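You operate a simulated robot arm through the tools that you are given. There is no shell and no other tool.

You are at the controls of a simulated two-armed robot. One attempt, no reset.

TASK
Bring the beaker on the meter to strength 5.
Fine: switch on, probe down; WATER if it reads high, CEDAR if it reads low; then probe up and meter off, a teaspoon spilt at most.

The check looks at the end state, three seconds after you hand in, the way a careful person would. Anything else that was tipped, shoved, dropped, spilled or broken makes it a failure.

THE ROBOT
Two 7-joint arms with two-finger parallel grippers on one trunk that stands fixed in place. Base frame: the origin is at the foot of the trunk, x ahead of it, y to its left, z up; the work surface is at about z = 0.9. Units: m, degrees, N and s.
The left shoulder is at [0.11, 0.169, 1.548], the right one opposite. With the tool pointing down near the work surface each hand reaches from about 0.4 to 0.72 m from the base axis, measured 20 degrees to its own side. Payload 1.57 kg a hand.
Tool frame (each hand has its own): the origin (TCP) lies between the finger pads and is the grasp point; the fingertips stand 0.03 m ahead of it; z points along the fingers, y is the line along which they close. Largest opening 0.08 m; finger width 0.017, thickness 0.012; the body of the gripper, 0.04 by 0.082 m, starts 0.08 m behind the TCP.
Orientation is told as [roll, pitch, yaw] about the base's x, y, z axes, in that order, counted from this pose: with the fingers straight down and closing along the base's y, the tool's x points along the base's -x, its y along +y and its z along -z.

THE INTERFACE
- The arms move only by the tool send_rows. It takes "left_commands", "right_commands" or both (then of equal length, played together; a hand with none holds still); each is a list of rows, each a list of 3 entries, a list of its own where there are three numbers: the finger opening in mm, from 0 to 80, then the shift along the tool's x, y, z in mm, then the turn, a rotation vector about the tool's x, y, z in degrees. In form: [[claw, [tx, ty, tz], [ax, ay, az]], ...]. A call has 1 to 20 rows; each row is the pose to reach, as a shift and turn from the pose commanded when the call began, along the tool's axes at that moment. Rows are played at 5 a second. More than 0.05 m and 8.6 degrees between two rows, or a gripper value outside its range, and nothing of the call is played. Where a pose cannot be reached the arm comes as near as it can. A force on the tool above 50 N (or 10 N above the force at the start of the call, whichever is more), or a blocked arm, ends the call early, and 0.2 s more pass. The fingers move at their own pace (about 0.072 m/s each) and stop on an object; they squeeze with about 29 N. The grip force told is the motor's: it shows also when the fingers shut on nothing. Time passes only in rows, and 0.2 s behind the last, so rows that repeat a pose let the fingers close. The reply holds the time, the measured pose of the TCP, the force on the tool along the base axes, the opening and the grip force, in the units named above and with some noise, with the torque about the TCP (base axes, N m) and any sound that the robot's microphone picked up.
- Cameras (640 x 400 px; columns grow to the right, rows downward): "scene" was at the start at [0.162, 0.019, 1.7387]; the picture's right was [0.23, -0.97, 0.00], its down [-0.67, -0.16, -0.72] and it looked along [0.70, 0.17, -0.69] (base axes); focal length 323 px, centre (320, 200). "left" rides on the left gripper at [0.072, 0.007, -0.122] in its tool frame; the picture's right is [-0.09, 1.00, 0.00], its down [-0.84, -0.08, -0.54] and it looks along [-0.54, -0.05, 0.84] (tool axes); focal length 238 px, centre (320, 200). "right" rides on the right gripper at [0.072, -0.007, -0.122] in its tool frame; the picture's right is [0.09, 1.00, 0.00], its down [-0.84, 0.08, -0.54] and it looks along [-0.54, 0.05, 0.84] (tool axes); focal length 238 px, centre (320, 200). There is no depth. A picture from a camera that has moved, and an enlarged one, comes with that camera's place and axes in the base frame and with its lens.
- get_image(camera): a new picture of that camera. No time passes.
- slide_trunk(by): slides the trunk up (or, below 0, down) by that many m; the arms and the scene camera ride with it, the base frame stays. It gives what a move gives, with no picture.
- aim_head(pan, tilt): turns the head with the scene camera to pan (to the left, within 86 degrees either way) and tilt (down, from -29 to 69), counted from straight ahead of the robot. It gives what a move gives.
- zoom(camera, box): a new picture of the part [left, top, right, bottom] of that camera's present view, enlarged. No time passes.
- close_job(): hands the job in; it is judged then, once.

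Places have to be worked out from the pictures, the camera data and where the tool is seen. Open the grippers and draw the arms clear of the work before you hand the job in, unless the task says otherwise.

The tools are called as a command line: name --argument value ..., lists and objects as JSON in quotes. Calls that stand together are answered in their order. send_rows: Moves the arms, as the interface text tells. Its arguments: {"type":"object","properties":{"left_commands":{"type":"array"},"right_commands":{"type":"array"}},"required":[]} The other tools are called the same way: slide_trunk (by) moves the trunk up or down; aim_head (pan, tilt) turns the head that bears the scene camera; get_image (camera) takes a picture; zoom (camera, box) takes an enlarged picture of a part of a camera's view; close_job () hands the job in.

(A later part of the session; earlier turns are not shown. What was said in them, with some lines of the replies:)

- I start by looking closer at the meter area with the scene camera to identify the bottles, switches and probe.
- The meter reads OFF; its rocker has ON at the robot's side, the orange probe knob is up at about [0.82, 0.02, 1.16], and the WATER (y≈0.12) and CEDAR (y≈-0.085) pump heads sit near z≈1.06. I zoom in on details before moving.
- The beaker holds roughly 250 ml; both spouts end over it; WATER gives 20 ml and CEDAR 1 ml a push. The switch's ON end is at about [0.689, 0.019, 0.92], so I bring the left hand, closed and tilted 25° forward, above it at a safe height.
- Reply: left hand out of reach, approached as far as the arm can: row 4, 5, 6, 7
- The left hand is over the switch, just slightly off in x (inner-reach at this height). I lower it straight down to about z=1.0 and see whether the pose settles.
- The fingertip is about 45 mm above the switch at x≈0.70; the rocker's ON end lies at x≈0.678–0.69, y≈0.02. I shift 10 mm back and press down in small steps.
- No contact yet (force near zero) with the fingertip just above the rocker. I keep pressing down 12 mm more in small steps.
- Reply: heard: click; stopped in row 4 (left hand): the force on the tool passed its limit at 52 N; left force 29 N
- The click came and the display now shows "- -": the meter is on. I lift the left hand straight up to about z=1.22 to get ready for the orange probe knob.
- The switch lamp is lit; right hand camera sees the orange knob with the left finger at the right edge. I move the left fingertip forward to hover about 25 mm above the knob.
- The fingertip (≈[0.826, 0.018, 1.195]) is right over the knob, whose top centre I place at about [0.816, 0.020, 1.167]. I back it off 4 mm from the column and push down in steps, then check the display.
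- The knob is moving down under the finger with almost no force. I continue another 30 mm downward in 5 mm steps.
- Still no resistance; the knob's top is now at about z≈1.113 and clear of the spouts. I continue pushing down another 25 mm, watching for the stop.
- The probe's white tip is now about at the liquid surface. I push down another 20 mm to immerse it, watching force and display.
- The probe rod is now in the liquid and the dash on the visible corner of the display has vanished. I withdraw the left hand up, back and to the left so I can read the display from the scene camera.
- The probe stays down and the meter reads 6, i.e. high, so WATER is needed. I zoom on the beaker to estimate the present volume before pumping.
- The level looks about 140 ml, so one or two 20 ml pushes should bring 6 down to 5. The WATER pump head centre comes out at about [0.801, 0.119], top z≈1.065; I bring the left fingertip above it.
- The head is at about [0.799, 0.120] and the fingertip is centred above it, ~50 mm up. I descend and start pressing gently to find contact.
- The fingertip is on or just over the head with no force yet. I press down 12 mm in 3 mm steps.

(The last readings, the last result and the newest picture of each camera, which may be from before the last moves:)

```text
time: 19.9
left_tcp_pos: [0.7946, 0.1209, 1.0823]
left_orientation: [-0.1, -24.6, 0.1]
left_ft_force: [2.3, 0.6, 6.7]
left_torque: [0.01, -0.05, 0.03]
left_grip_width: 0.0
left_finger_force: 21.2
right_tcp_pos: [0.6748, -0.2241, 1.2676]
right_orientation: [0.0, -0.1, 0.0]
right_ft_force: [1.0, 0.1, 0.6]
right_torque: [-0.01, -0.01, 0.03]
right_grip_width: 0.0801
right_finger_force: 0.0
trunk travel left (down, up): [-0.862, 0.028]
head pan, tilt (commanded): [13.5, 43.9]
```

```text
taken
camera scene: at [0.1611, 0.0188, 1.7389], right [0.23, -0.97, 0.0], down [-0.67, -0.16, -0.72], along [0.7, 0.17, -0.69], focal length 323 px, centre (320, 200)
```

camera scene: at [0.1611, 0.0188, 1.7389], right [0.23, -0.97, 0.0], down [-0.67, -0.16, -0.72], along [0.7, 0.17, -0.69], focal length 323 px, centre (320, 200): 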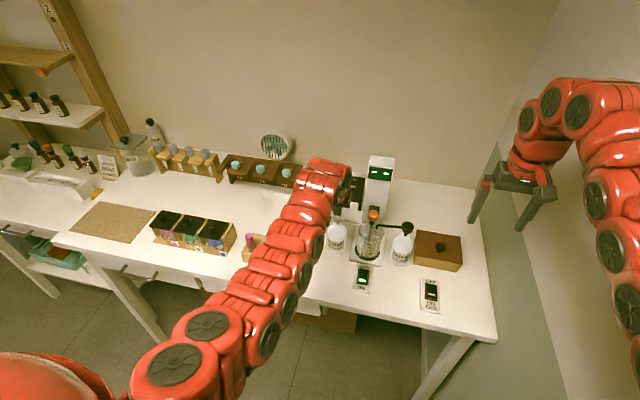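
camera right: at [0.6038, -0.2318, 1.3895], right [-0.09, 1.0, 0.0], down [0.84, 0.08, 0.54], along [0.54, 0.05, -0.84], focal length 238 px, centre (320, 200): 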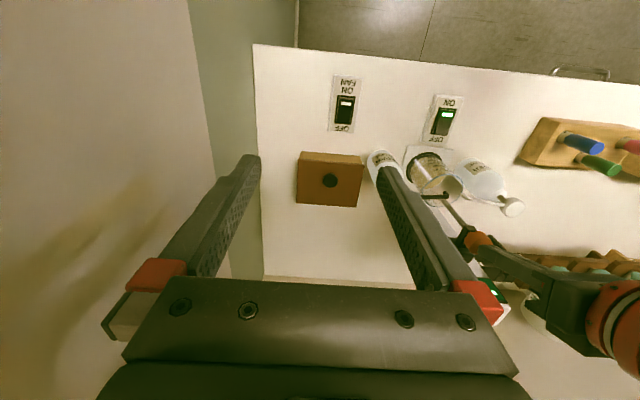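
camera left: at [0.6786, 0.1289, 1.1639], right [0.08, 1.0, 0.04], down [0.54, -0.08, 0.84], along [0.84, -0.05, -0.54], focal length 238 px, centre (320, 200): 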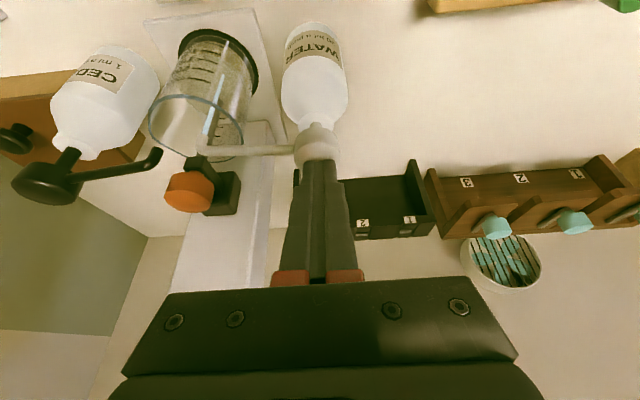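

The pump resists with about 7 N and a stream of water is visible at the spout; the display shows dashes while it changes. I hold a moment and look at it.

send_rows --left_commands '[[0, [0, 0, 0], [0, 0, 0]], [0, [0, 0, 0], [0, 0, 0]]]'

zoom --camera "scene" --box '[320, 140, 448, 220]'

zoom --camera "scene" --box '[320, 200, 424, 265]'

get_image --camera "left"

```text
time: 20.5
left_tcp_pos: [0.7949, 0.1213, 1.0829]
left_orientation: [-0.1, -24.5, 0.0]
left_ft_force: [2.2, -0.6, 5.6]
left_torque: [-0.02, -0.12, -0.05]
left_grip_width: 0.0002
left_finger_force: 20.8
right_tcp_pos: [0.6746, -0.2256, 1.2683]
right_orientation: [0.1, 0.0, 0.0]
right_ft_force: [0.5, -0.5, 0.5]
right_torque: [0.03, 0.01, -0.01]
right_grip_width: 0.0803
right_finger_force: 0.0
trunk travel left (down, up): [-0.862, 0.028]
head pan, tilt (commanded): [13.5, 43.9]
```

```text
5.00 times, centred on (384, 180) of scene
camera zoom: at [0.1612, 0.0187, 1.7388], right [0.23, -0.97, 0.0], down [-0.67, -0.16, -0.72], along [0.7, 0.17, -0.69], focal length 1617 px, centre (0, 300)
```

zoom: 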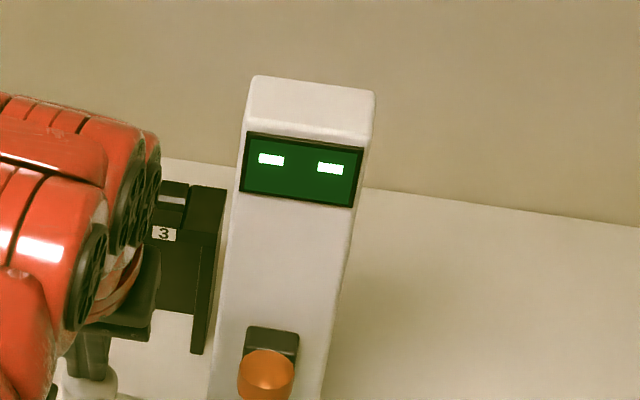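

```text
6.15 times, centred on (372, 232) of scene
camera zoom: at [0.1612, 0.0187, 1.7388], right [0.23, -0.97, 0.0], down [-0.67, -0.16, -0.72], along [0.7, 0.17, -0.69], focal length 1990 px, centre (0, 0)
```

zoom: 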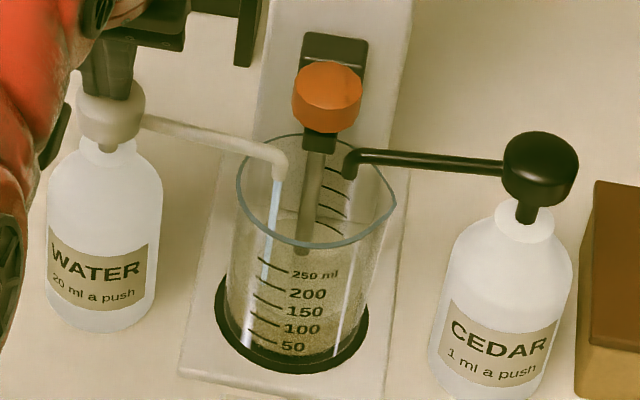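

```text
taken
camera left: at [0.6786, 0.1289, 1.1636], right [0.08, 1.0, 0.04], down [0.54, -0.08, 0.84], along [0.84, -0.05, -0.54], focal length 238 px, centre (320, 200)
```

left: 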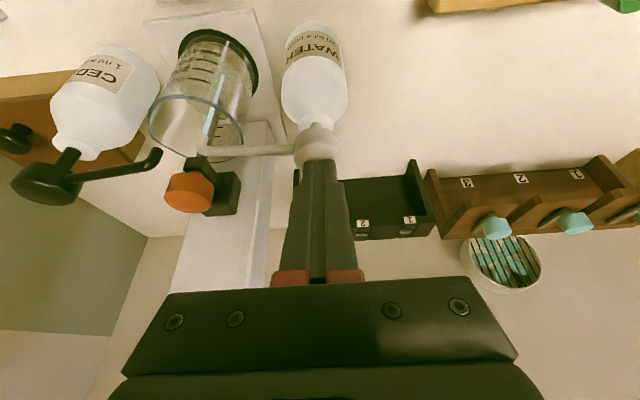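

The stream is still running while pressed, so I release the pump right away by lifting the finger 40 mm.

send_rows --left_commands '[[0, [-5, 0, -10.9], [0, 0, 0]], [0, [-16.6, 0, -36.4], [0, 0, 0]]]'

zoom --camera "scene" --box '[320, 140, 448, 220]'

zoom --camera "scene" --box '[320, 200, 424, 265]'

get_image --camera "left"

```text
time: 21.1
left_tcp_pos: [0.7926, 0.1209, 1.1218]
left_orientation: [-0.2, -24.4, 0.1]
left_ft_force: [-0.1, -0.3, -0.8]
left_torque: [0.01, 0.0, 0.03]
left_grip_width: 0.0
left_finger_force: 21.6
right_tcp_pos: [0.6752, -0.225, 1.2666]
right_orientation: [0.1, 0.0, 0.0]
right_ft_force: [0.1, 1.1, -0.6]
right_torque: [0.01, -0.01, -0.02]
right_grip_width: 0.0797
right_finger_force: 0.1
trunk travel left (down, up): [-0.862, 0.028]
head pan, tilt (commanded): [13.5, 43.9]
```

```text
5.00 times, centred on (384, 180) of scene
camera zoom: at [0.1613, 0.0186, 1.7387], right [0.23, -0.97, 0.0], down [-0.67, -0.16, -0.72], along [0.7, 0.17, -0.69], focal length 1617 px, centre (0, 300)
```

zoom: 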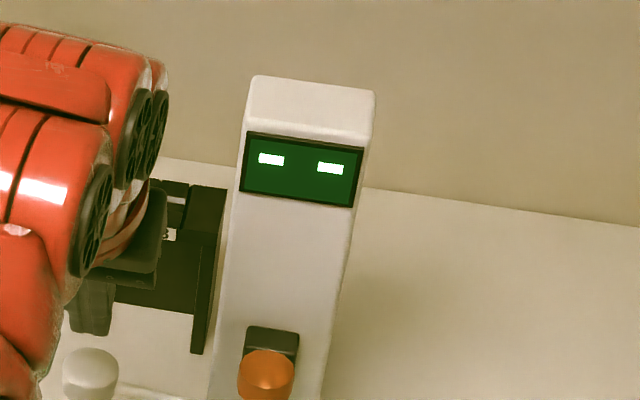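

```text
6.15 times, centred on (372, 232) of scene
camera zoom: at [0.1613, 0.0186, 1.7387], right [0.23, -0.97, 0.0], down [-0.67, -0.16, -0.72], along [0.7, 0.17, -0.69], focal length 1990 px, centre (0, 0)
```

zoom: 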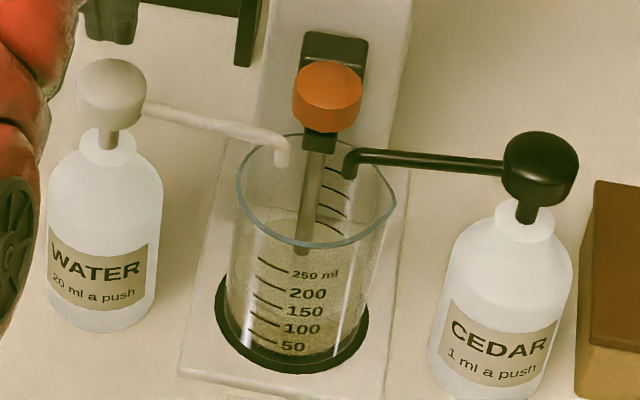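

```text
taken
camera left: at [0.6765, 0.1281, 1.203], right [0.08, 1.0, 0.04], down [0.54, -0.08, 0.84], along [0.84, -0.05, -0.54], focal length 238 px, centre (320, 200)
```

left: 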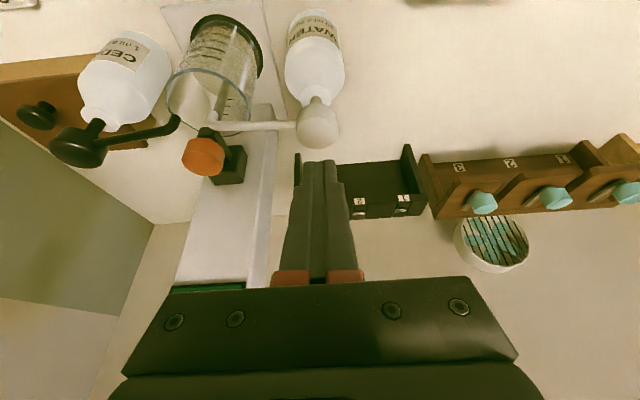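

The stream has stopped and the level has risen slightly; the display still shows dashes, probably settling. I wait a few seconds and read again.

send_rows --left_commands '[[0, [0, 0, 0], [0, 0, 0]], [0, [0, 0, 0], [0, 0, 0]], [0, [0, 0, 0], [0, 0, 0]], [0, [0, 0, 0], [0, 0, 0]], [0, [0, 0, 0], [0, 0, 0]], [0, [0, 0, 0], [0, 0, 0]], [0, [0, 0, 0], [0, 0, 0]], [0, [0, 0, 0], [0, 0, 0]], [0, [0, 0, 0], [0, 0, 0]], [0, [0, 0, 0], [0, 0, 0]]]'

zoom --camera "scene" --box '[320, 140, 448, 220]'

zoom --camera "scene" --box '[348, 225, 396, 265]'

```text
time: 23.3
left_tcp_pos: [0.7939, 0.1205, 1.1215]
left_orientation: [-0.1, -24.4, 0.1]
left_ft_force: [0.6, -0.1, -0.2]
left_torque: [0.02, -0.01, 0.01]
left_grip_width: 0.0004
left_finger_force: 21.6
right_tcp_pos: [0.6744, -0.2251, 1.267]
right_orientation: [0.0, 0.0, 0.0]
right_ft_force: [-0.2, 0.5, 0.9]
right_torque: [0.0, -0.02, -0.05]
right_grip_width: 0.0799
right_finger_force: 0.1
trunk travel left (down, up): [-0.862, 0.028]
head pan, tilt (commanded): [13.5, 43.9]
```

```text
5.00 times, centred on (384, 180) of scene
camera zoom: at [0.1619, 0.0189, 1.7387], right [0.23, -0.97, 0.0], down [-0.67, -0.16, -0.72], along [0.7, 0.17, -0.69], focal length 1617 px, centre (0, 300)
```

zoom: 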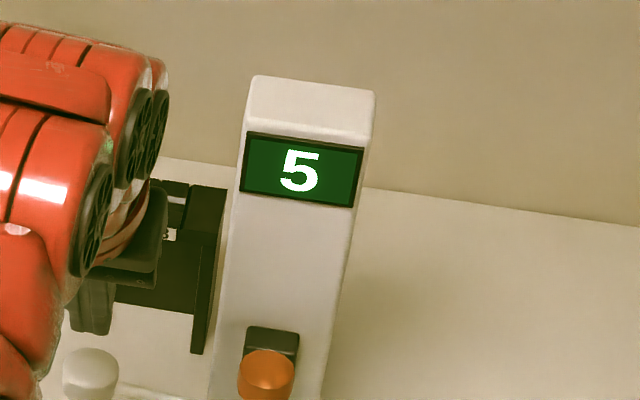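

```text
10.00 times, centred on (372, 245) of scene
camera zoom: at [0.1619, 0.0189, 1.7387], right [0.23, -0.97, 0.0], down [-0.67, -0.16, -0.72], along [0.7, 0.17, -0.69], focal length 3234 px, centre (-200, -250)
```

zoom: 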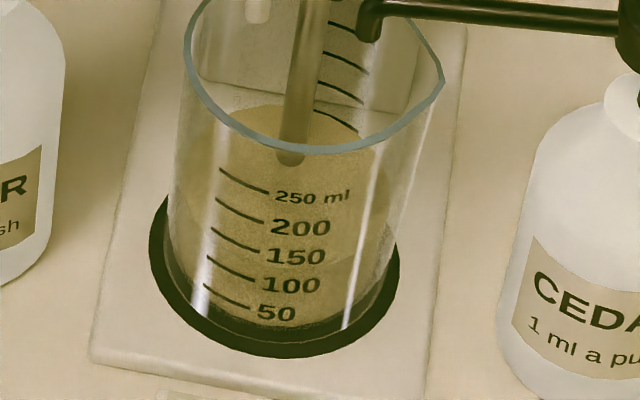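

The meter now reads 5, so no more pumping. Next I take the left hand over to the knob (top now ≈[0.821, 0.020, 1.068]), opened to 55 mm, to grip it and raise the probe.

send_rows --left_commands '[[0, [-16.5, 0, -36.4], [0, 0, 0]], [0, [-26.1, -33, -43.1], [0, 0, 0]], [30, [-30.7, -66, -41], [0, 0, 0]], [55, [-36.1, -99.5, -38.5], [0, 0, 0]], [55, [-36.1, -99.5, -38.5], [0, 0, 0]], [55, [-25.8, -99.5, -15.7], [0, 0, 0]], [55, [-15.5, -99.5, 7], [0, 0, 0]], [55, [-15.5, -99.5, 7], [0, 0, 0]]]'

get_image --camera "left"

zoom --camera "right" --box '[370, 130, 570, 330]'

get_image --camera "scene"

```text
time: 25.1
left_tcp_pos: [0.8111, 0.0219, 1.1219]
left_orientation: [0.0, -24.6, 0.1]
left_ft_force: [0.1, -0.6, 0.1]
left_torque: [0.03, 0.0, 0.0]
left_grip_width: 0.0548
left_finger_force: 0.1
right_tcp_pos: [0.6746, -0.2249, 1.2686]
right_orientation: [0.0, 0.0, 0.0]
right_ft_force: [0.4, 0.1, -0.2]
right_torque: [0.04, -0.02, -0.03]
right_grip_width: 0.08
right_finger_force: 0.1
trunk travel left (down, up): [-0.862, 0.028]
head pan, tilt (commanded): [13.5, 43.9]
```

```text
taken
camera left: at [0.695, 0.0296, 1.203], right [0.08, 1.0, 0.04], down [0.54, -0.08, 0.84], along [0.84, -0.05, -0.54], focal length 238 px, centre (320, 200)
```

left: 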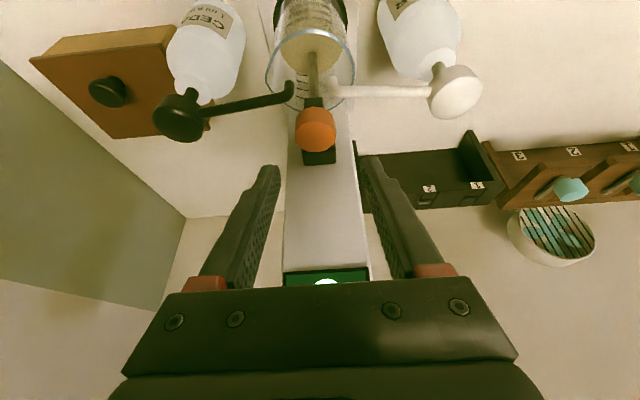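

```text
2.00 times, centred on (470, 230) of right
camera zoom: at [0.6034, -0.2315, 1.3898], right [-0.09, 1.0, 0.0], down [0.84, 0.08, 0.54], along [0.54, 0.05, -0.84], focal length 477 px, centre (20, 140)
```

zoom: 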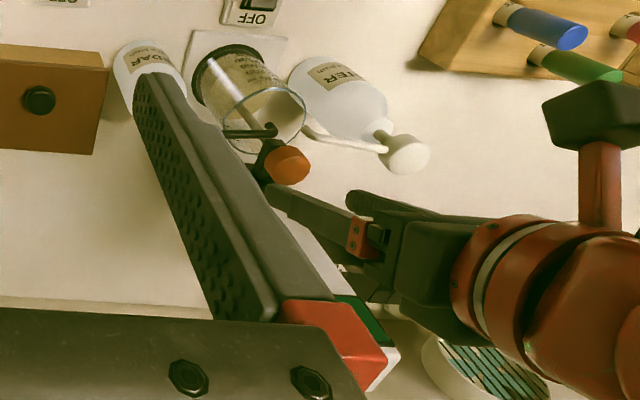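

```text
taken
camera scene: at [0.1616, 0.0194, 1.7388], right [0.23, -0.97, 0.0], down [-0.67, -0.16, -0.72], along [0.7, 0.17, -0.69], focal length 323 px, centre (320, 200)
```

scene: 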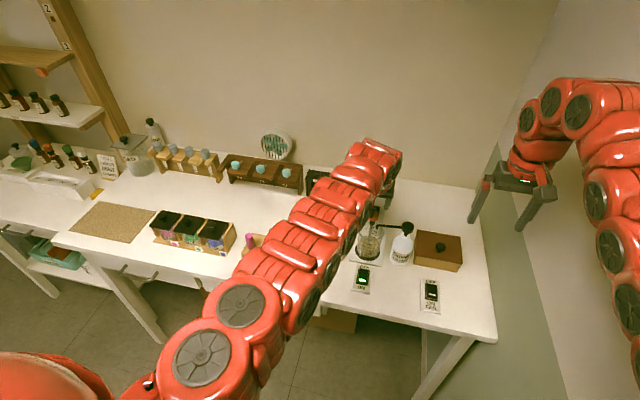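

The knob sits centred between the open fingertips (knob ≈[0.816, 0.022], TCP y≈0.022), and the spout tubes at x≈0.793 stay about 10 mm behind the fingers. I lower 42 mm so the fingers straddle the knob.

send_rows --left_commands '[[55, [4.1, 0, 9.1], [0, 0, 0]], [55, [8.3, 0, 18.2], [0, 0, 0]], [55, [12.4, 0, 27.3], [0, 0, 0]], [55, [15.3, 0, 33.7], [0, 0, 0]], [55, [17.3, 0, 38.2], [0, 0, 0]]]'

get_image --camera "left"

zoom --camera "right" --box '[390, 130, 550, 230]'

```text
time: 26.3
left_tcp_pos: [0.8059, 0.0236, 1.0813]
left_orientation: [-0.1, -24.4, 0.2]
left_ft_force: [0.4, -0.3, 0.4]
left_torque: [0.05, 0.03, 0.02]
left_grip_width: 0.0549
left_finger_force: 0.1
left hand out of reach, approached as far as the arm can: row 2, 3, 4, 5
right_tcp_pos: [0.6752, -0.2249, 1.2691]
right_orientation: [0.0, 0.0, 0.0]
right_ft_force: [0.4, -0.1, -0.4]
right_torque: [0.03, 0.04, -0.01]
right_grip_width: 0.08
right_finger_force: 0.0
trunk travel left (down, up): [-0.862, 0.028]
head pan, tilt (commanded): [13.5, 43.9]
```

```text
taken
camera left: at [0.6895, 0.0308, 1.1618], right [0.08, 1.0, 0.04], down [0.54, -0.08, 0.84], along [0.84, -0.05, -0.54], focal length 238 px, centre (320, 200)
```

left: 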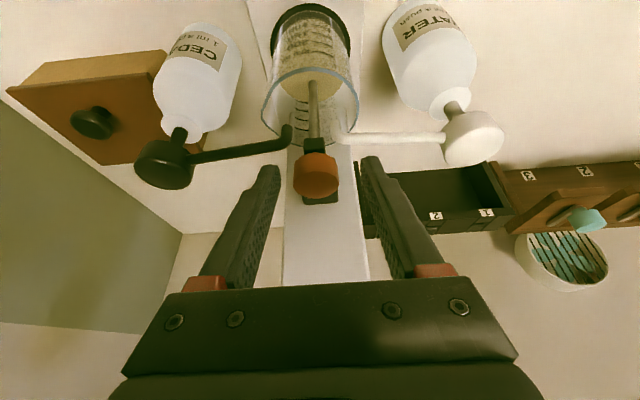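

```text
4.00 times, centred on (470, 180) of right
camera zoom: at [0.6036, -0.2316, 1.3896], right [-0.09, 1.0, 0.0], down [0.84, 0.08, 0.54], along [0.54, 0.05, -0.84], focal length 953 px, centre (-280, 280)
```

zoom: 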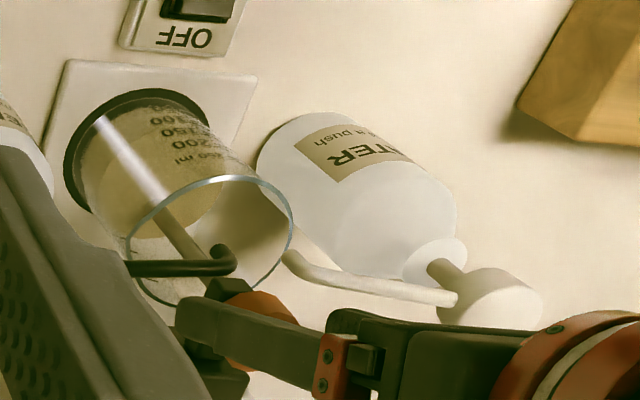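

The fingers straddle the knob, with the hand about 5 mm short in x at its reach limit, which is still enough overlap. I close on the knob.

send_rows --left_commands '[[38, [0, 0, 0], [0, 0, 0]], [30, [0, 0, 0], [0, 0, 0]], [25, [0, 0, 0], [0, 0, 0]], [25, [0, 0, 0], [0, 0, 0]]]'

get_image --camera "left"

zoom --camera "right" --box '[390, 130, 550, 230]'

```text
time: 27.3
left_tcp_pos: [0.8056, 0.0214, 1.0805]
left_orientation: [-0.1, -24.5, -0.1]
left_ft_force: [0.1, -9.0, -0.2]
left_torque: [0.12, 0.03, -0.21]
left_grip_width: 0.0309
left_finger_force: 39.8
right_tcp_pos: [0.6751, -0.2273, 1.2679]
right_orientation: [0.1, -0.1, 0.0]
right_ft_force: [0.9, -0.6, 0.6]
right_torque: [-0.01, -0.04, 0.01]
right_grip_width: 0.08
right_finger_force: 0.1
trunk travel left (down, up): [-0.862, 0.028]
head pan, tilt (commanded): [13.5, 43.9]
```

```text
taken
camera left: at [0.6895, 0.0276, 1.1619], right [0.09, 1.0, 0.04], down [0.54, -0.08, 0.84], along [0.84, -0.05, -0.54], focal length 238 px, centre (320, 200)
```

left: 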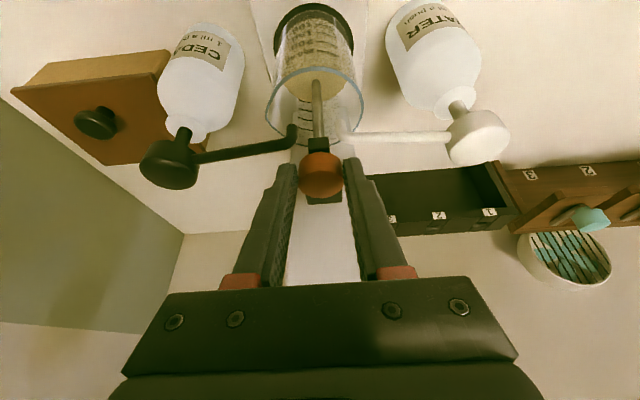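

```text
4.00 times, centred on (470, 180) of right
camera zoom: at [0.6037, -0.2341, 1.3891], right [-0.09, 1.0, 0.0], down [0.84, 0.08, 0.54], along [0.54, 0.05, -0.84], focal length 953 px, centre (-280, 280)
```

zoom: 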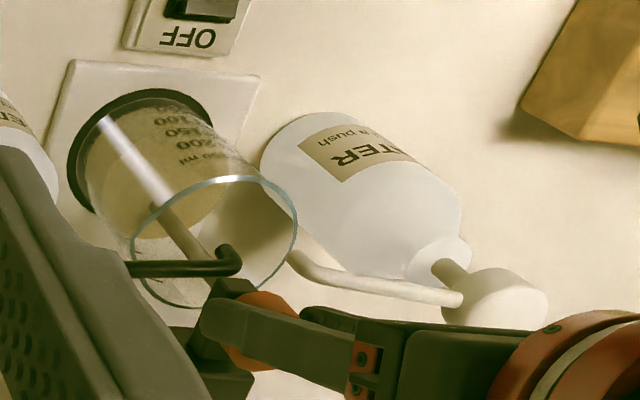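

The knob is gripped at 31 mm with a 9 N sideways load, so I ease 2 mm toward -y and then raise slowly by 48 mm, monitoring force.

send_rows --left_commands '[[25, [0, -1.5, 0], [0, 0, 0]], [25, [-3.3, -1.8, -7.3], [0, 0, 0]], [25, [-6.6, -1.8, -14.6], [0, 0, 0]], [25, [-9.9, -1.8, -21.9], [0, 0, 0]], [25, [-13.2, -1.8, -29.1], [0, 0, 0]], [25, [-16.5, -1.8, -36.4], [0, 0, 0]], [25, [-19.8, -1.8, -43.7], [0, 0, 0]]]'

get_image --camera "left"

zoom --camera "right" --box '[370, 130, 570, 330]'

```text
time: 28.9
left_tcp_pos: [0.8061, 0.0201, 1.1309]
left_orientation: [-0.1, -24.4, 0.0]
left_ft_force: [-5.6, -4.7, -2.0]
left_torque: [0.29, 0.59, -0.01]
left_grip_width: 0.0306
left_finger_force: 39.6
right_tcp_pos: [0.6742, -0.2251, 1.2672]
right_orientation: [0.1, 0.1, 0.0]
right_ft_force: [0.3, 0.0, -0.4]
right_torque: [0.0, 0.01, 0.02]
right_grip_width: 0.0798
right_finger_force: 0.1
trunk travel left (down, up): [-0.862, 0.028]
head pan, tilt (commanded): [13.5, 43.9]
```

```text
taken
camera left: at [0.6893, 0.0273, 1.2109], right [0.08, 1.0, 0.04], down [0.54, -0.08, 0.84], along [0.84, -0.05, -0.54], focal length 238 px, centre (320, 200)
```

left: 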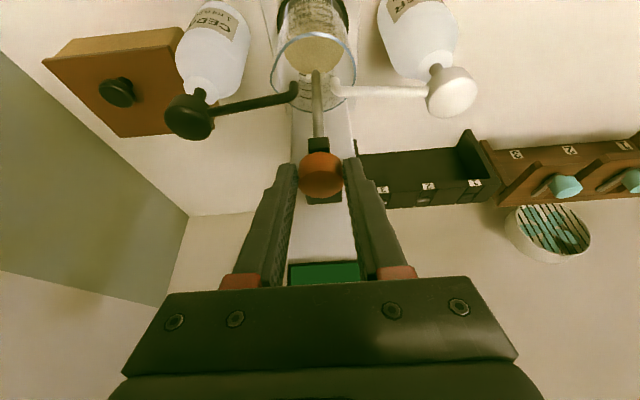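

```text
2.00 times, centred on (470, 230) of right
camera zoom: at [0.6029, -0.2327, 1.3898], right [-0.09, 1.0, 0.0], down [0.84, 0.08, 0.54], along [0.54, 0.05, -0.84], focal length 477 px, centre (20, 140)
```

zoom: 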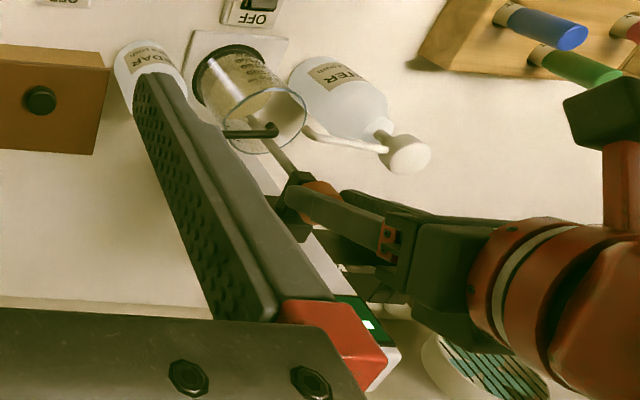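

The probe rises with the hand; loads are small (about 6 N). I ease 1 mm back and sideways and continue up 50 mm toward the original height, slowing at the end.

send_rows --left_commands '[[25, [-2.4, -0.8, -7.7], [0, 0, 0]], [25, [-5.7, -0.8, -15], [0, 0, 0]], [25, [-9, -0.8, -22.3], [0, 0, 0]], [25, [-12.3, -0.8, -29.5], [0, 0, 0]], [25, [-15.6, -0.8, -36.8], [0, 0, 0]], [25, [-17.7, -0.8, -41.4], [0, 0, 0]], [25, [-19.8, -0.8, -45.9], [0, 0, 0]]]'

get_image --camera "left"

zoom --camera "right" --box '[370, 130, 570, 330]'

```text
time: 30.5
left_tcp_pos: [0.806, 0.0206, 1.179]
left_orientation: [0.0, -24.4, 0.1]
left_ft_force: [5.9, -2.4, -1.0]
left_torque: [0.37, -0.18, -0.04]
left_grip_width: 0.0308
left_finger_force: 39.8
right_tcp_pos: [0.676, -0.2258, 1.2674]
right_orientation: [0.1, 0.1, 0.1]
right_ft_force: [0.8, -0.4, -0.4]
right_torque: [0.0, 0.0, -0.03]
right_grip_width: 0.08
right_finger_force: 0.0
trunk travel left (down, up): [-0.862, 0.028]
head pan, tilt (commanded): [13.5, 43.9]
```

```text
taken
camera left: at [0.6895, 0.0272, 1.2594], right [0.08, 1.0, 0.04], down [0.54, -0.08, 0.84], along [0.84, -0.05, -0.54], focal length 238 px, centre (320, 200)
```

left: 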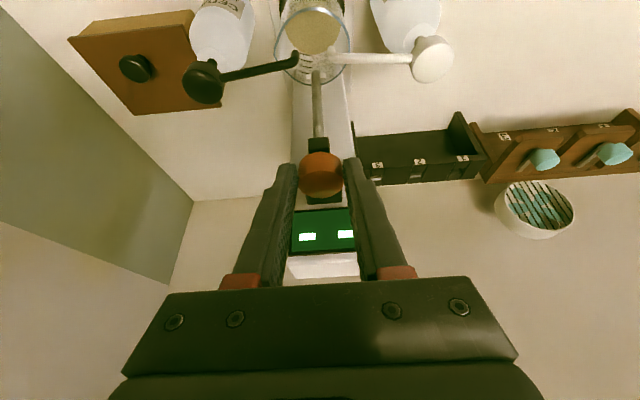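

```text
2.00 times, centred on (470, 230) of right
camera zoom: at [0.605, -0.2325, 1.3889], right [-0.09, 1.0, 0.0], down [0.84, 0.08, 0.54], along [0.54, 0.05, -0.84], focal length 477 px, centre (20, 140)
```

zoom: 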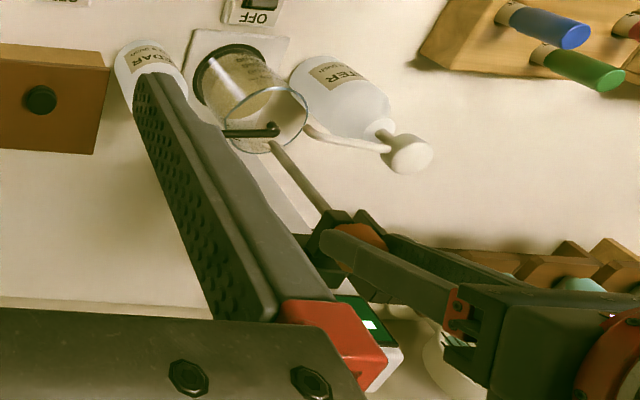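

The display shows dashes again (probe out) and the knob top is now near z≈1.166, about its original height. I nudge up a few more mm to find the top stop and ease x forward 1 mm.

send_rows --left_commands '[[25, [-1.7, 0, -1.4], [0, 0, 0]], [25, [-2.6, 0, -3.2], [0, 0, 0]], [25, [-3.4, 0, -5], [0, 0, 0]]]'

get_image --camera "left"

```text
time: 31.3
left_tcp_pos: [0.8049, 0.021, 1.1807]
left_orientation: [-0.2, -24.1, 0.0]
left_ft_force: [-1.5, -1.6, -16.2]
left_torque: [0.37, -0.08, -0.04]
left_grip_width: 0.0308
left_finger_force: 39.8
right_tcp_pos: [0.676, -0.2255, 1.2657]
right_orientation: [0.1, 0.1, 0.0]
right_ft_force: [-0.3, 0.2, 0.1]
right_torque: [-0.01, -0.04, 0.0]
right_grip_width: 0.0802
right_finger_force: 0.2
trunk travel left (down, up): [-0.862, 0.028]
head pan, tilt (commanded): [13.5, 43.9]
```

```text
taken
camera left: at [0.6902, 0.0273, 1.2634], right [0.08, 1.0, 0.04], down [0.54, -0.08, 0.84], along [0.84, -0.05, -0.55], focal length 238 px, centre (320, 200)
```

left: 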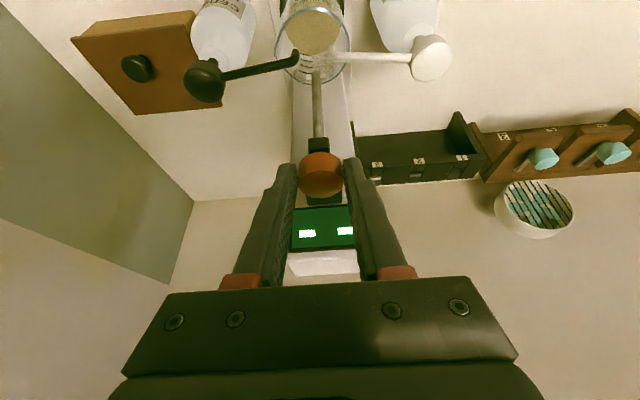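

At the stop (16 N down on the tool), so the probe is fully up. I unload 2.5 mm, open the fingers, and withdraw along the tool axis and then back and up.

send_rows --left_commands '[[25, [1, 0, 2.3], [0, 0, 0]], [40, [1, 0, 2.3], [0, 0, 0]], [55, [1, 0, 2.3], [0, 0, 0]], [55, [1, 0, 2.3], [0, 0, 0]], [55, [1, 0, -20], [0, 0, 0]], [55, [1, 0, -50], [0, 0, 0]]]'

get_image --camera "left"

zoom --camera "right" --box '[370, 130, 570, 330]'

```text
time: 32.7
left_tcp_pos: [0.7847, 0.0197, 1.2313]
left_orientation: [-0.2, -24.4, 0.0]
left_ft_force: [0.1, -0.3, -0.1]
left_torque: [-0.01, -0.03, -0.02]
left_grip_width: 0.0548
left_finger_force: 0.1
right_tcp_pos: [0.6751, -0.2249, 1.2675]
right_orientation: [0.1, 0.1, 0.1]
right_ft_force: [0.1, 0.4, 0.2]
right_torque: [-0.01, 0.01, 0.01]
right_grip_width: 0.0802
right_finger_force: 0.1
trunk travel left (down, up): [-0.862, 0.028]
head pan, tilt (commanded): [13.5, 43.9]
```

```text
taken
camera left: at [0.6672, 0.0271, 1.3123], right [0.08, 1.0, 0.04], down [0.54, -0.08, 0.84], along [0.84, -0.05, -0.54], focal length 238 px, centre (320, 200)
```

left: 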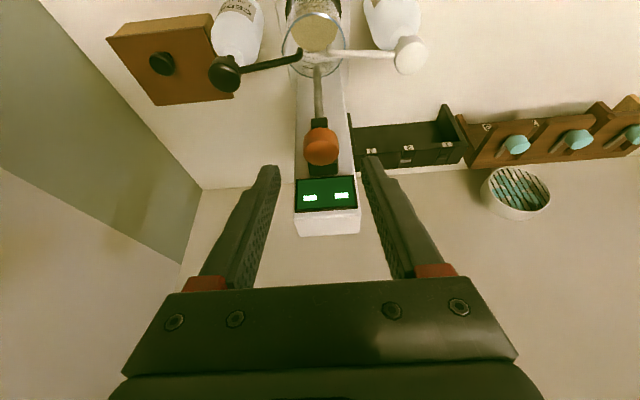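

```text
2.00 times, centred on (470, 230) of right
camera zoom: at [0.6031, -0.232, 1.3898], right [-0.09, 1.0, 0.0], down [0.84, 0.08, 0.54], along [0.54, 0.05, -0.84], focal length 477 px, centre (20, 140)
```

zoom: 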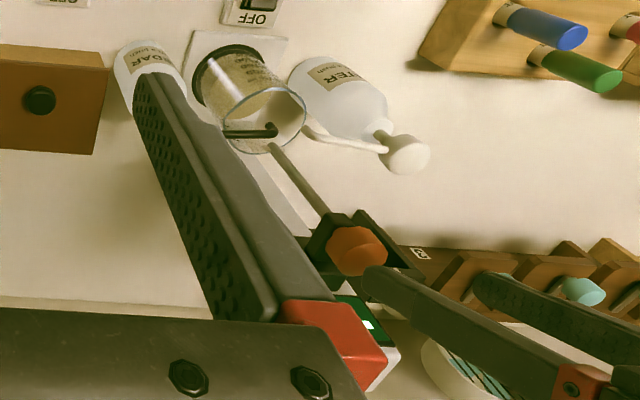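

The probe holds at the top and the meter shows dashes. Now I close the left hand, bring it back over the meter switch's OFF end (x≈0.718, y≈0.02) and lower to about z=0.98.

send_rows --left_commands '[[30, [32.8, 0, -14.9], [0, 0, 0]], [0, [65.6, 0, -29.7], [0, 0, 0]], [0, [83.4, 0, 9.5], [0, 0, 0]], [0, [101.1, 0, 48.6], [0, 0, 0]], [0, [118.9, 0, 87.8], [0, 0, 0]], [0, [136.7, 0, 126.9], [0, 0, 0]], [0, [154.4, 0, 166.1], [0, 0, 0]], [0, [168.9, 0, 198], [0, 0, 0]], [0, [168.9, 0, 198], [0, 0, 0]]]'

get_image --camera "left"

zoom --camera "right" --box '[370, 70, 530, 230]'

zoom --camera "scene" --box '[320, 140, 448, 220]'

```text
time: 34.7
left_tcp_pos: [0.714, 0.019, 0.9803]
left_orientation: [-0.1, -24.5, 0.1]
left_ft_force: [-0.3, 0.3, 0.6]
left_torque: [-0.02, 0.01, 0.0]
left_grip_width: 0.0
left_finger_force: 21.7
right_tcp_pos: [0.6752, -0.2255, 1.2679]
right_orientation: [0.0, 0.0, 0.0]
right_ft_force: [0.4, -0.6, 0.1]
right_torque: [-0.02, -0.03, -0.02]
right_grip_width: 0.08
right_finger_force: 0.1
trunk travel left (down, up): [-0.862, 0.028]
head pan, tilt (commanded): [13.5, 43.9]
```

```text
taken
camera left: at [0.5979, 0.0275, 1.0615], right [0.08, 1.0, 0.04], down [0.54, -0.08, 0.84], along [0.84, -0.05, -0.54], focal length 238 px, centre (320, 200)
```

left: 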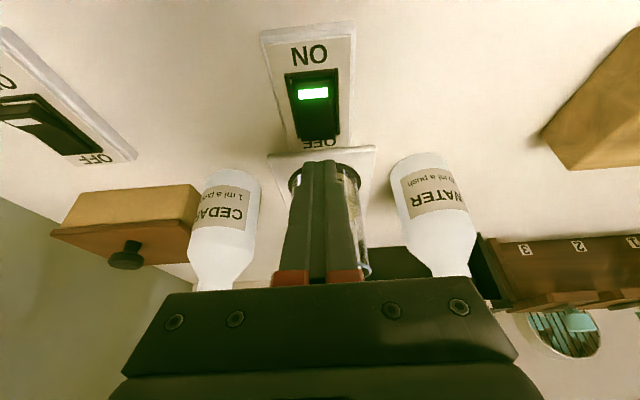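

```text
2.50 times, centred on (450, 150) of right
camera zoom: at [0.6035, -0.2325, 1.3896], right [-0.09, 1.0, 0.0], down [0.84, 0.08, 0.54], along [0.54, 0.05, -0.84], focal length 596 px, centre (-5, 325)
```

zoom: 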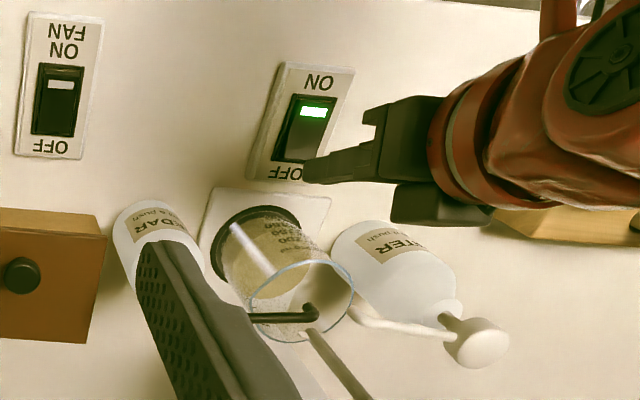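

```text
5.00 times, centred on (384, 180) of scene
camera zoom: at [0.1617, 0.0181, 1.7388], right [0.23, -0.97, 0.0], down [-0.67, -0.16, -0.72], along [0.7, 0.17, -0.69], focal length 1617 px, centre (0, 300)
```

zoom: 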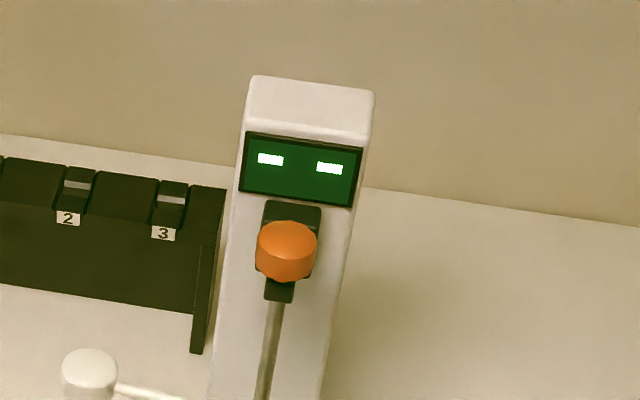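

The probe is back at its original top position, and the fingertip is above the OFF end of the rocker (OFF edge ≈x 0.728, contact point ≈0.719). I press down in small steps.

send_rows --left_commands '[[0, [5, 1, 11], [0, 0, 0]], [0, [9.9, 1, 21.9], [0, 0, 0]], [0, [11.2, 1, 24.6], [0, 0, 0]], [0, [12.2, 1, 26.9], [0, 0, 0]], [0, [13.2, 1, 29.1], [0, 0, 0]]]'

zoom --camera "scene" --box '[320, 140, 448, 220]'

get_image --camera "left"

```text
time: 35.9
left_tcp_pos: [0.7133, 0.0208, 0.9521]
left_orientation: [-0.2, -24.8, 0.1]
left_ft_force: [3.2, 1.2, 16.8]
left_torque: [0.04, -0.12, -0.1]
left_grip_width: 0.0
left_finger_force: 21.4
right_tcp_pos: [0.6725, -0.2252, 1.2681]
right_orientation: [0.0, 0.0, 0.0]
right_ft_force: [-0.2, -0.3, -0.4]
right_torque: [0.01, 0.03, 0.01]
right_grip_width: 0.0802
right_finger_force: 0.0
trunk travel left (down, up): [-0.862, 0.028]
head pan, tilt (commanded): [13.5, 43.9]
heard: click
```

```text
5.00 times, centred on (384, 180) of scene
camera zoom: at [0.1597, 0.019, 1.7392], right [0.23, -0.97, 0.0], down [-0.67, -0.16, -0.72], along [0.7, 0.17, -0.69], focal length 1617 px, centre (0, 300)
```

zoom: 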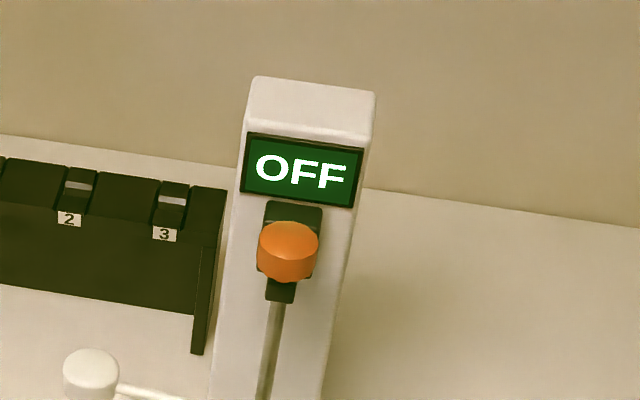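

```text
taken
camera left: at [0.5965, 0.0288, 1.0323], right [0.08, 1.0, 0.04], down [0.53, -0.07, 0.84], along [0.84, -0.05, -0.54], focal length 238 px, centre (320, 200)
```

left: 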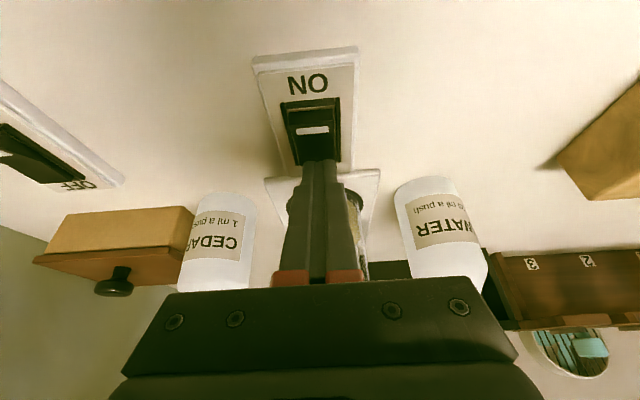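

The click came and the display shows OFF. I lift the left hand straight up 240 mm, then move it left, clear of the work, and open it.

send_rows --left_commands '[[0, [-10, 0, -22], [0, 0, 0]], [0, [-26.5, 0, -58.4], [0, 0, 0]], [0, [-43, 0, -94.8], [0, 0, 0]], [0, [-59.5, 0, -131.2], [0, 0, 0]], [0, [-76, 0, -167.6], [0, 0, 0]], [0, [-92.5, 0, -204], [0, 0, 0]], [0, [-109, 0, -240], [0, 0, 0]], [0, [-109, 40, -240], [0, 0, 0]], [0, [-109, 80, -240], [0, 0, 0]], [0, [-109, 120, -240], [0, 0, 0]], [20, [-109, 160, -240], [0, 0, 0]], [40, [-109, 200, -240], [0, 0, 0]], [60, [-109, 240, -240], [0, 0, 0]], [80, [-109, 250, -240], [0, 0, 0]], [80, [-109, 250, -240], [0, 0, 0]]]'

get_image --camera "scene"

zoom --camera "scene" --box '[300, 140, 480, 320]'

zoom --camera "scene" --box '[320, 200, 424, 265]'

zoom --camera "right" --box '[280, 60, 560, 300]'

```text
time: 39.1
left_tcp_pos: [0.7128, 0.2723, 1.212]
left_orientation: [-0.1, -24.4, 0.0]
left_ft_force: [0.3, 0.7, -0.1]
left_torque: [0.0, 0.04, 0.01]
left_grip_width: 0.0799
left_finger_force: 0.1
right_tcp_pos: [0.6738, -0.225, 1.2672]
right_orientation: [0.1, 0.1, 0.0]
right_ft_force: [-0.9, 0.4, -0.3]
right_torque: [-0.02, -0.02, 0.02]
right_grip_width: 0.0803
right_finger_force: 0.0
trunk travel left (down, up): [-0.862, 0.028]
head pan, tilt (commanded): [13.5, 43.9]
```

```text
taken
camera scene: at [0.1619, 0.0185, 1.7387], right [0.23, -0.97, 0.0], down [-0.67, -0.16, -0.72], along [0.7, 0.17, -0.69], focal length 323 px, centre (320, 200)
```

scene: 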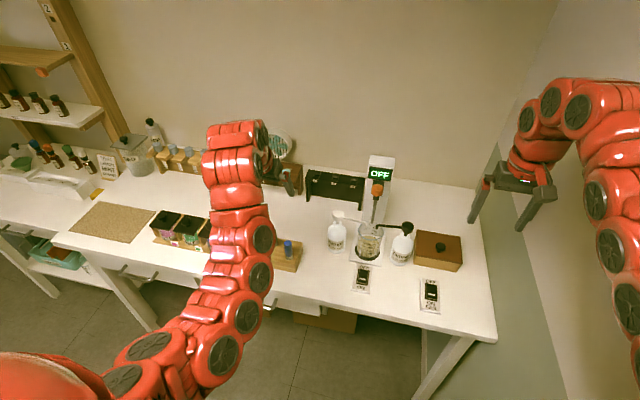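

```text
2.22 times, centred on (390, 230) of scene
camera zoom: at [0.1619, 0.0185, 1.7387], right [0.23, -0.97, 0.0], down [-0.67, -0.16, -0.72], along [0.7, 0.17, -0.69], focal length 719 px, centre (164, 133)
```

zoom: 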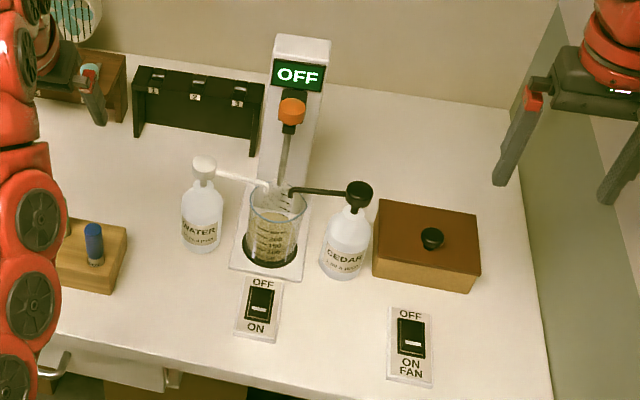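

```text
6.15 times, centred on (372, 232) of scene
camera zoom: at [0.1619, 0.0185, 1.7387], right [0.23, -0.97, 0.0], down [-0.67, -0.16, -0.72], along [0.7, 0.17, -0.69], focal length 1990 px, centre (0, 0)
```

zoom: 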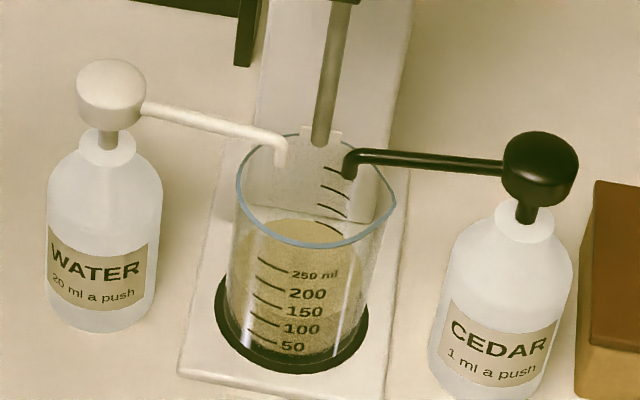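

```text
1.67 times, centred on (420, 180) of right
camera zoom: at [0.6036, -0.2321, 1.3895], right [-0.09, 1.0, 0.0], down [0.84, 0.08, 0.54], along [0.54, 0.05, -0.84], focal length 397 px, centre (153, 233)
```

zoom: 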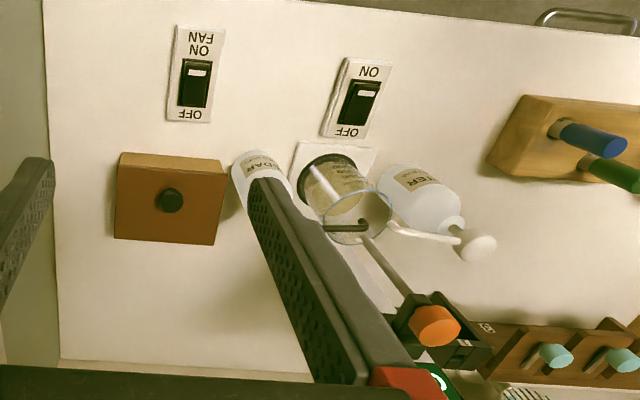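

The meter is OFF with the probe up. It read 5 after one WATER push, no spill is visible, bottles and beaker stand where they did, and both hands are open and clear. I hand the job in.

close_job

```text
The job is handed in.
```

The beaker read 5 on the meter when I finished, and I've handed the job in; the reply only confirmed the hand-in, not a pass.

- **Adjustment:** The meter first read 6, which is high, so I gave it one push of WATER. The label says 20 ml a push. I didn't use CEDAR.
- **Reading:** The display went to dashes while the water mixed in and then showed 5. It shows whole numbers only, so the true strength could be a little either side of 5.
- **End state:** The probe is back up at its stop and the meter is off. Both hands are open and clear of the work.
- **Surroundings:** I saw no spill in the last pictures. The bottles and beaker stand where they were, and I left the fan switch alone.
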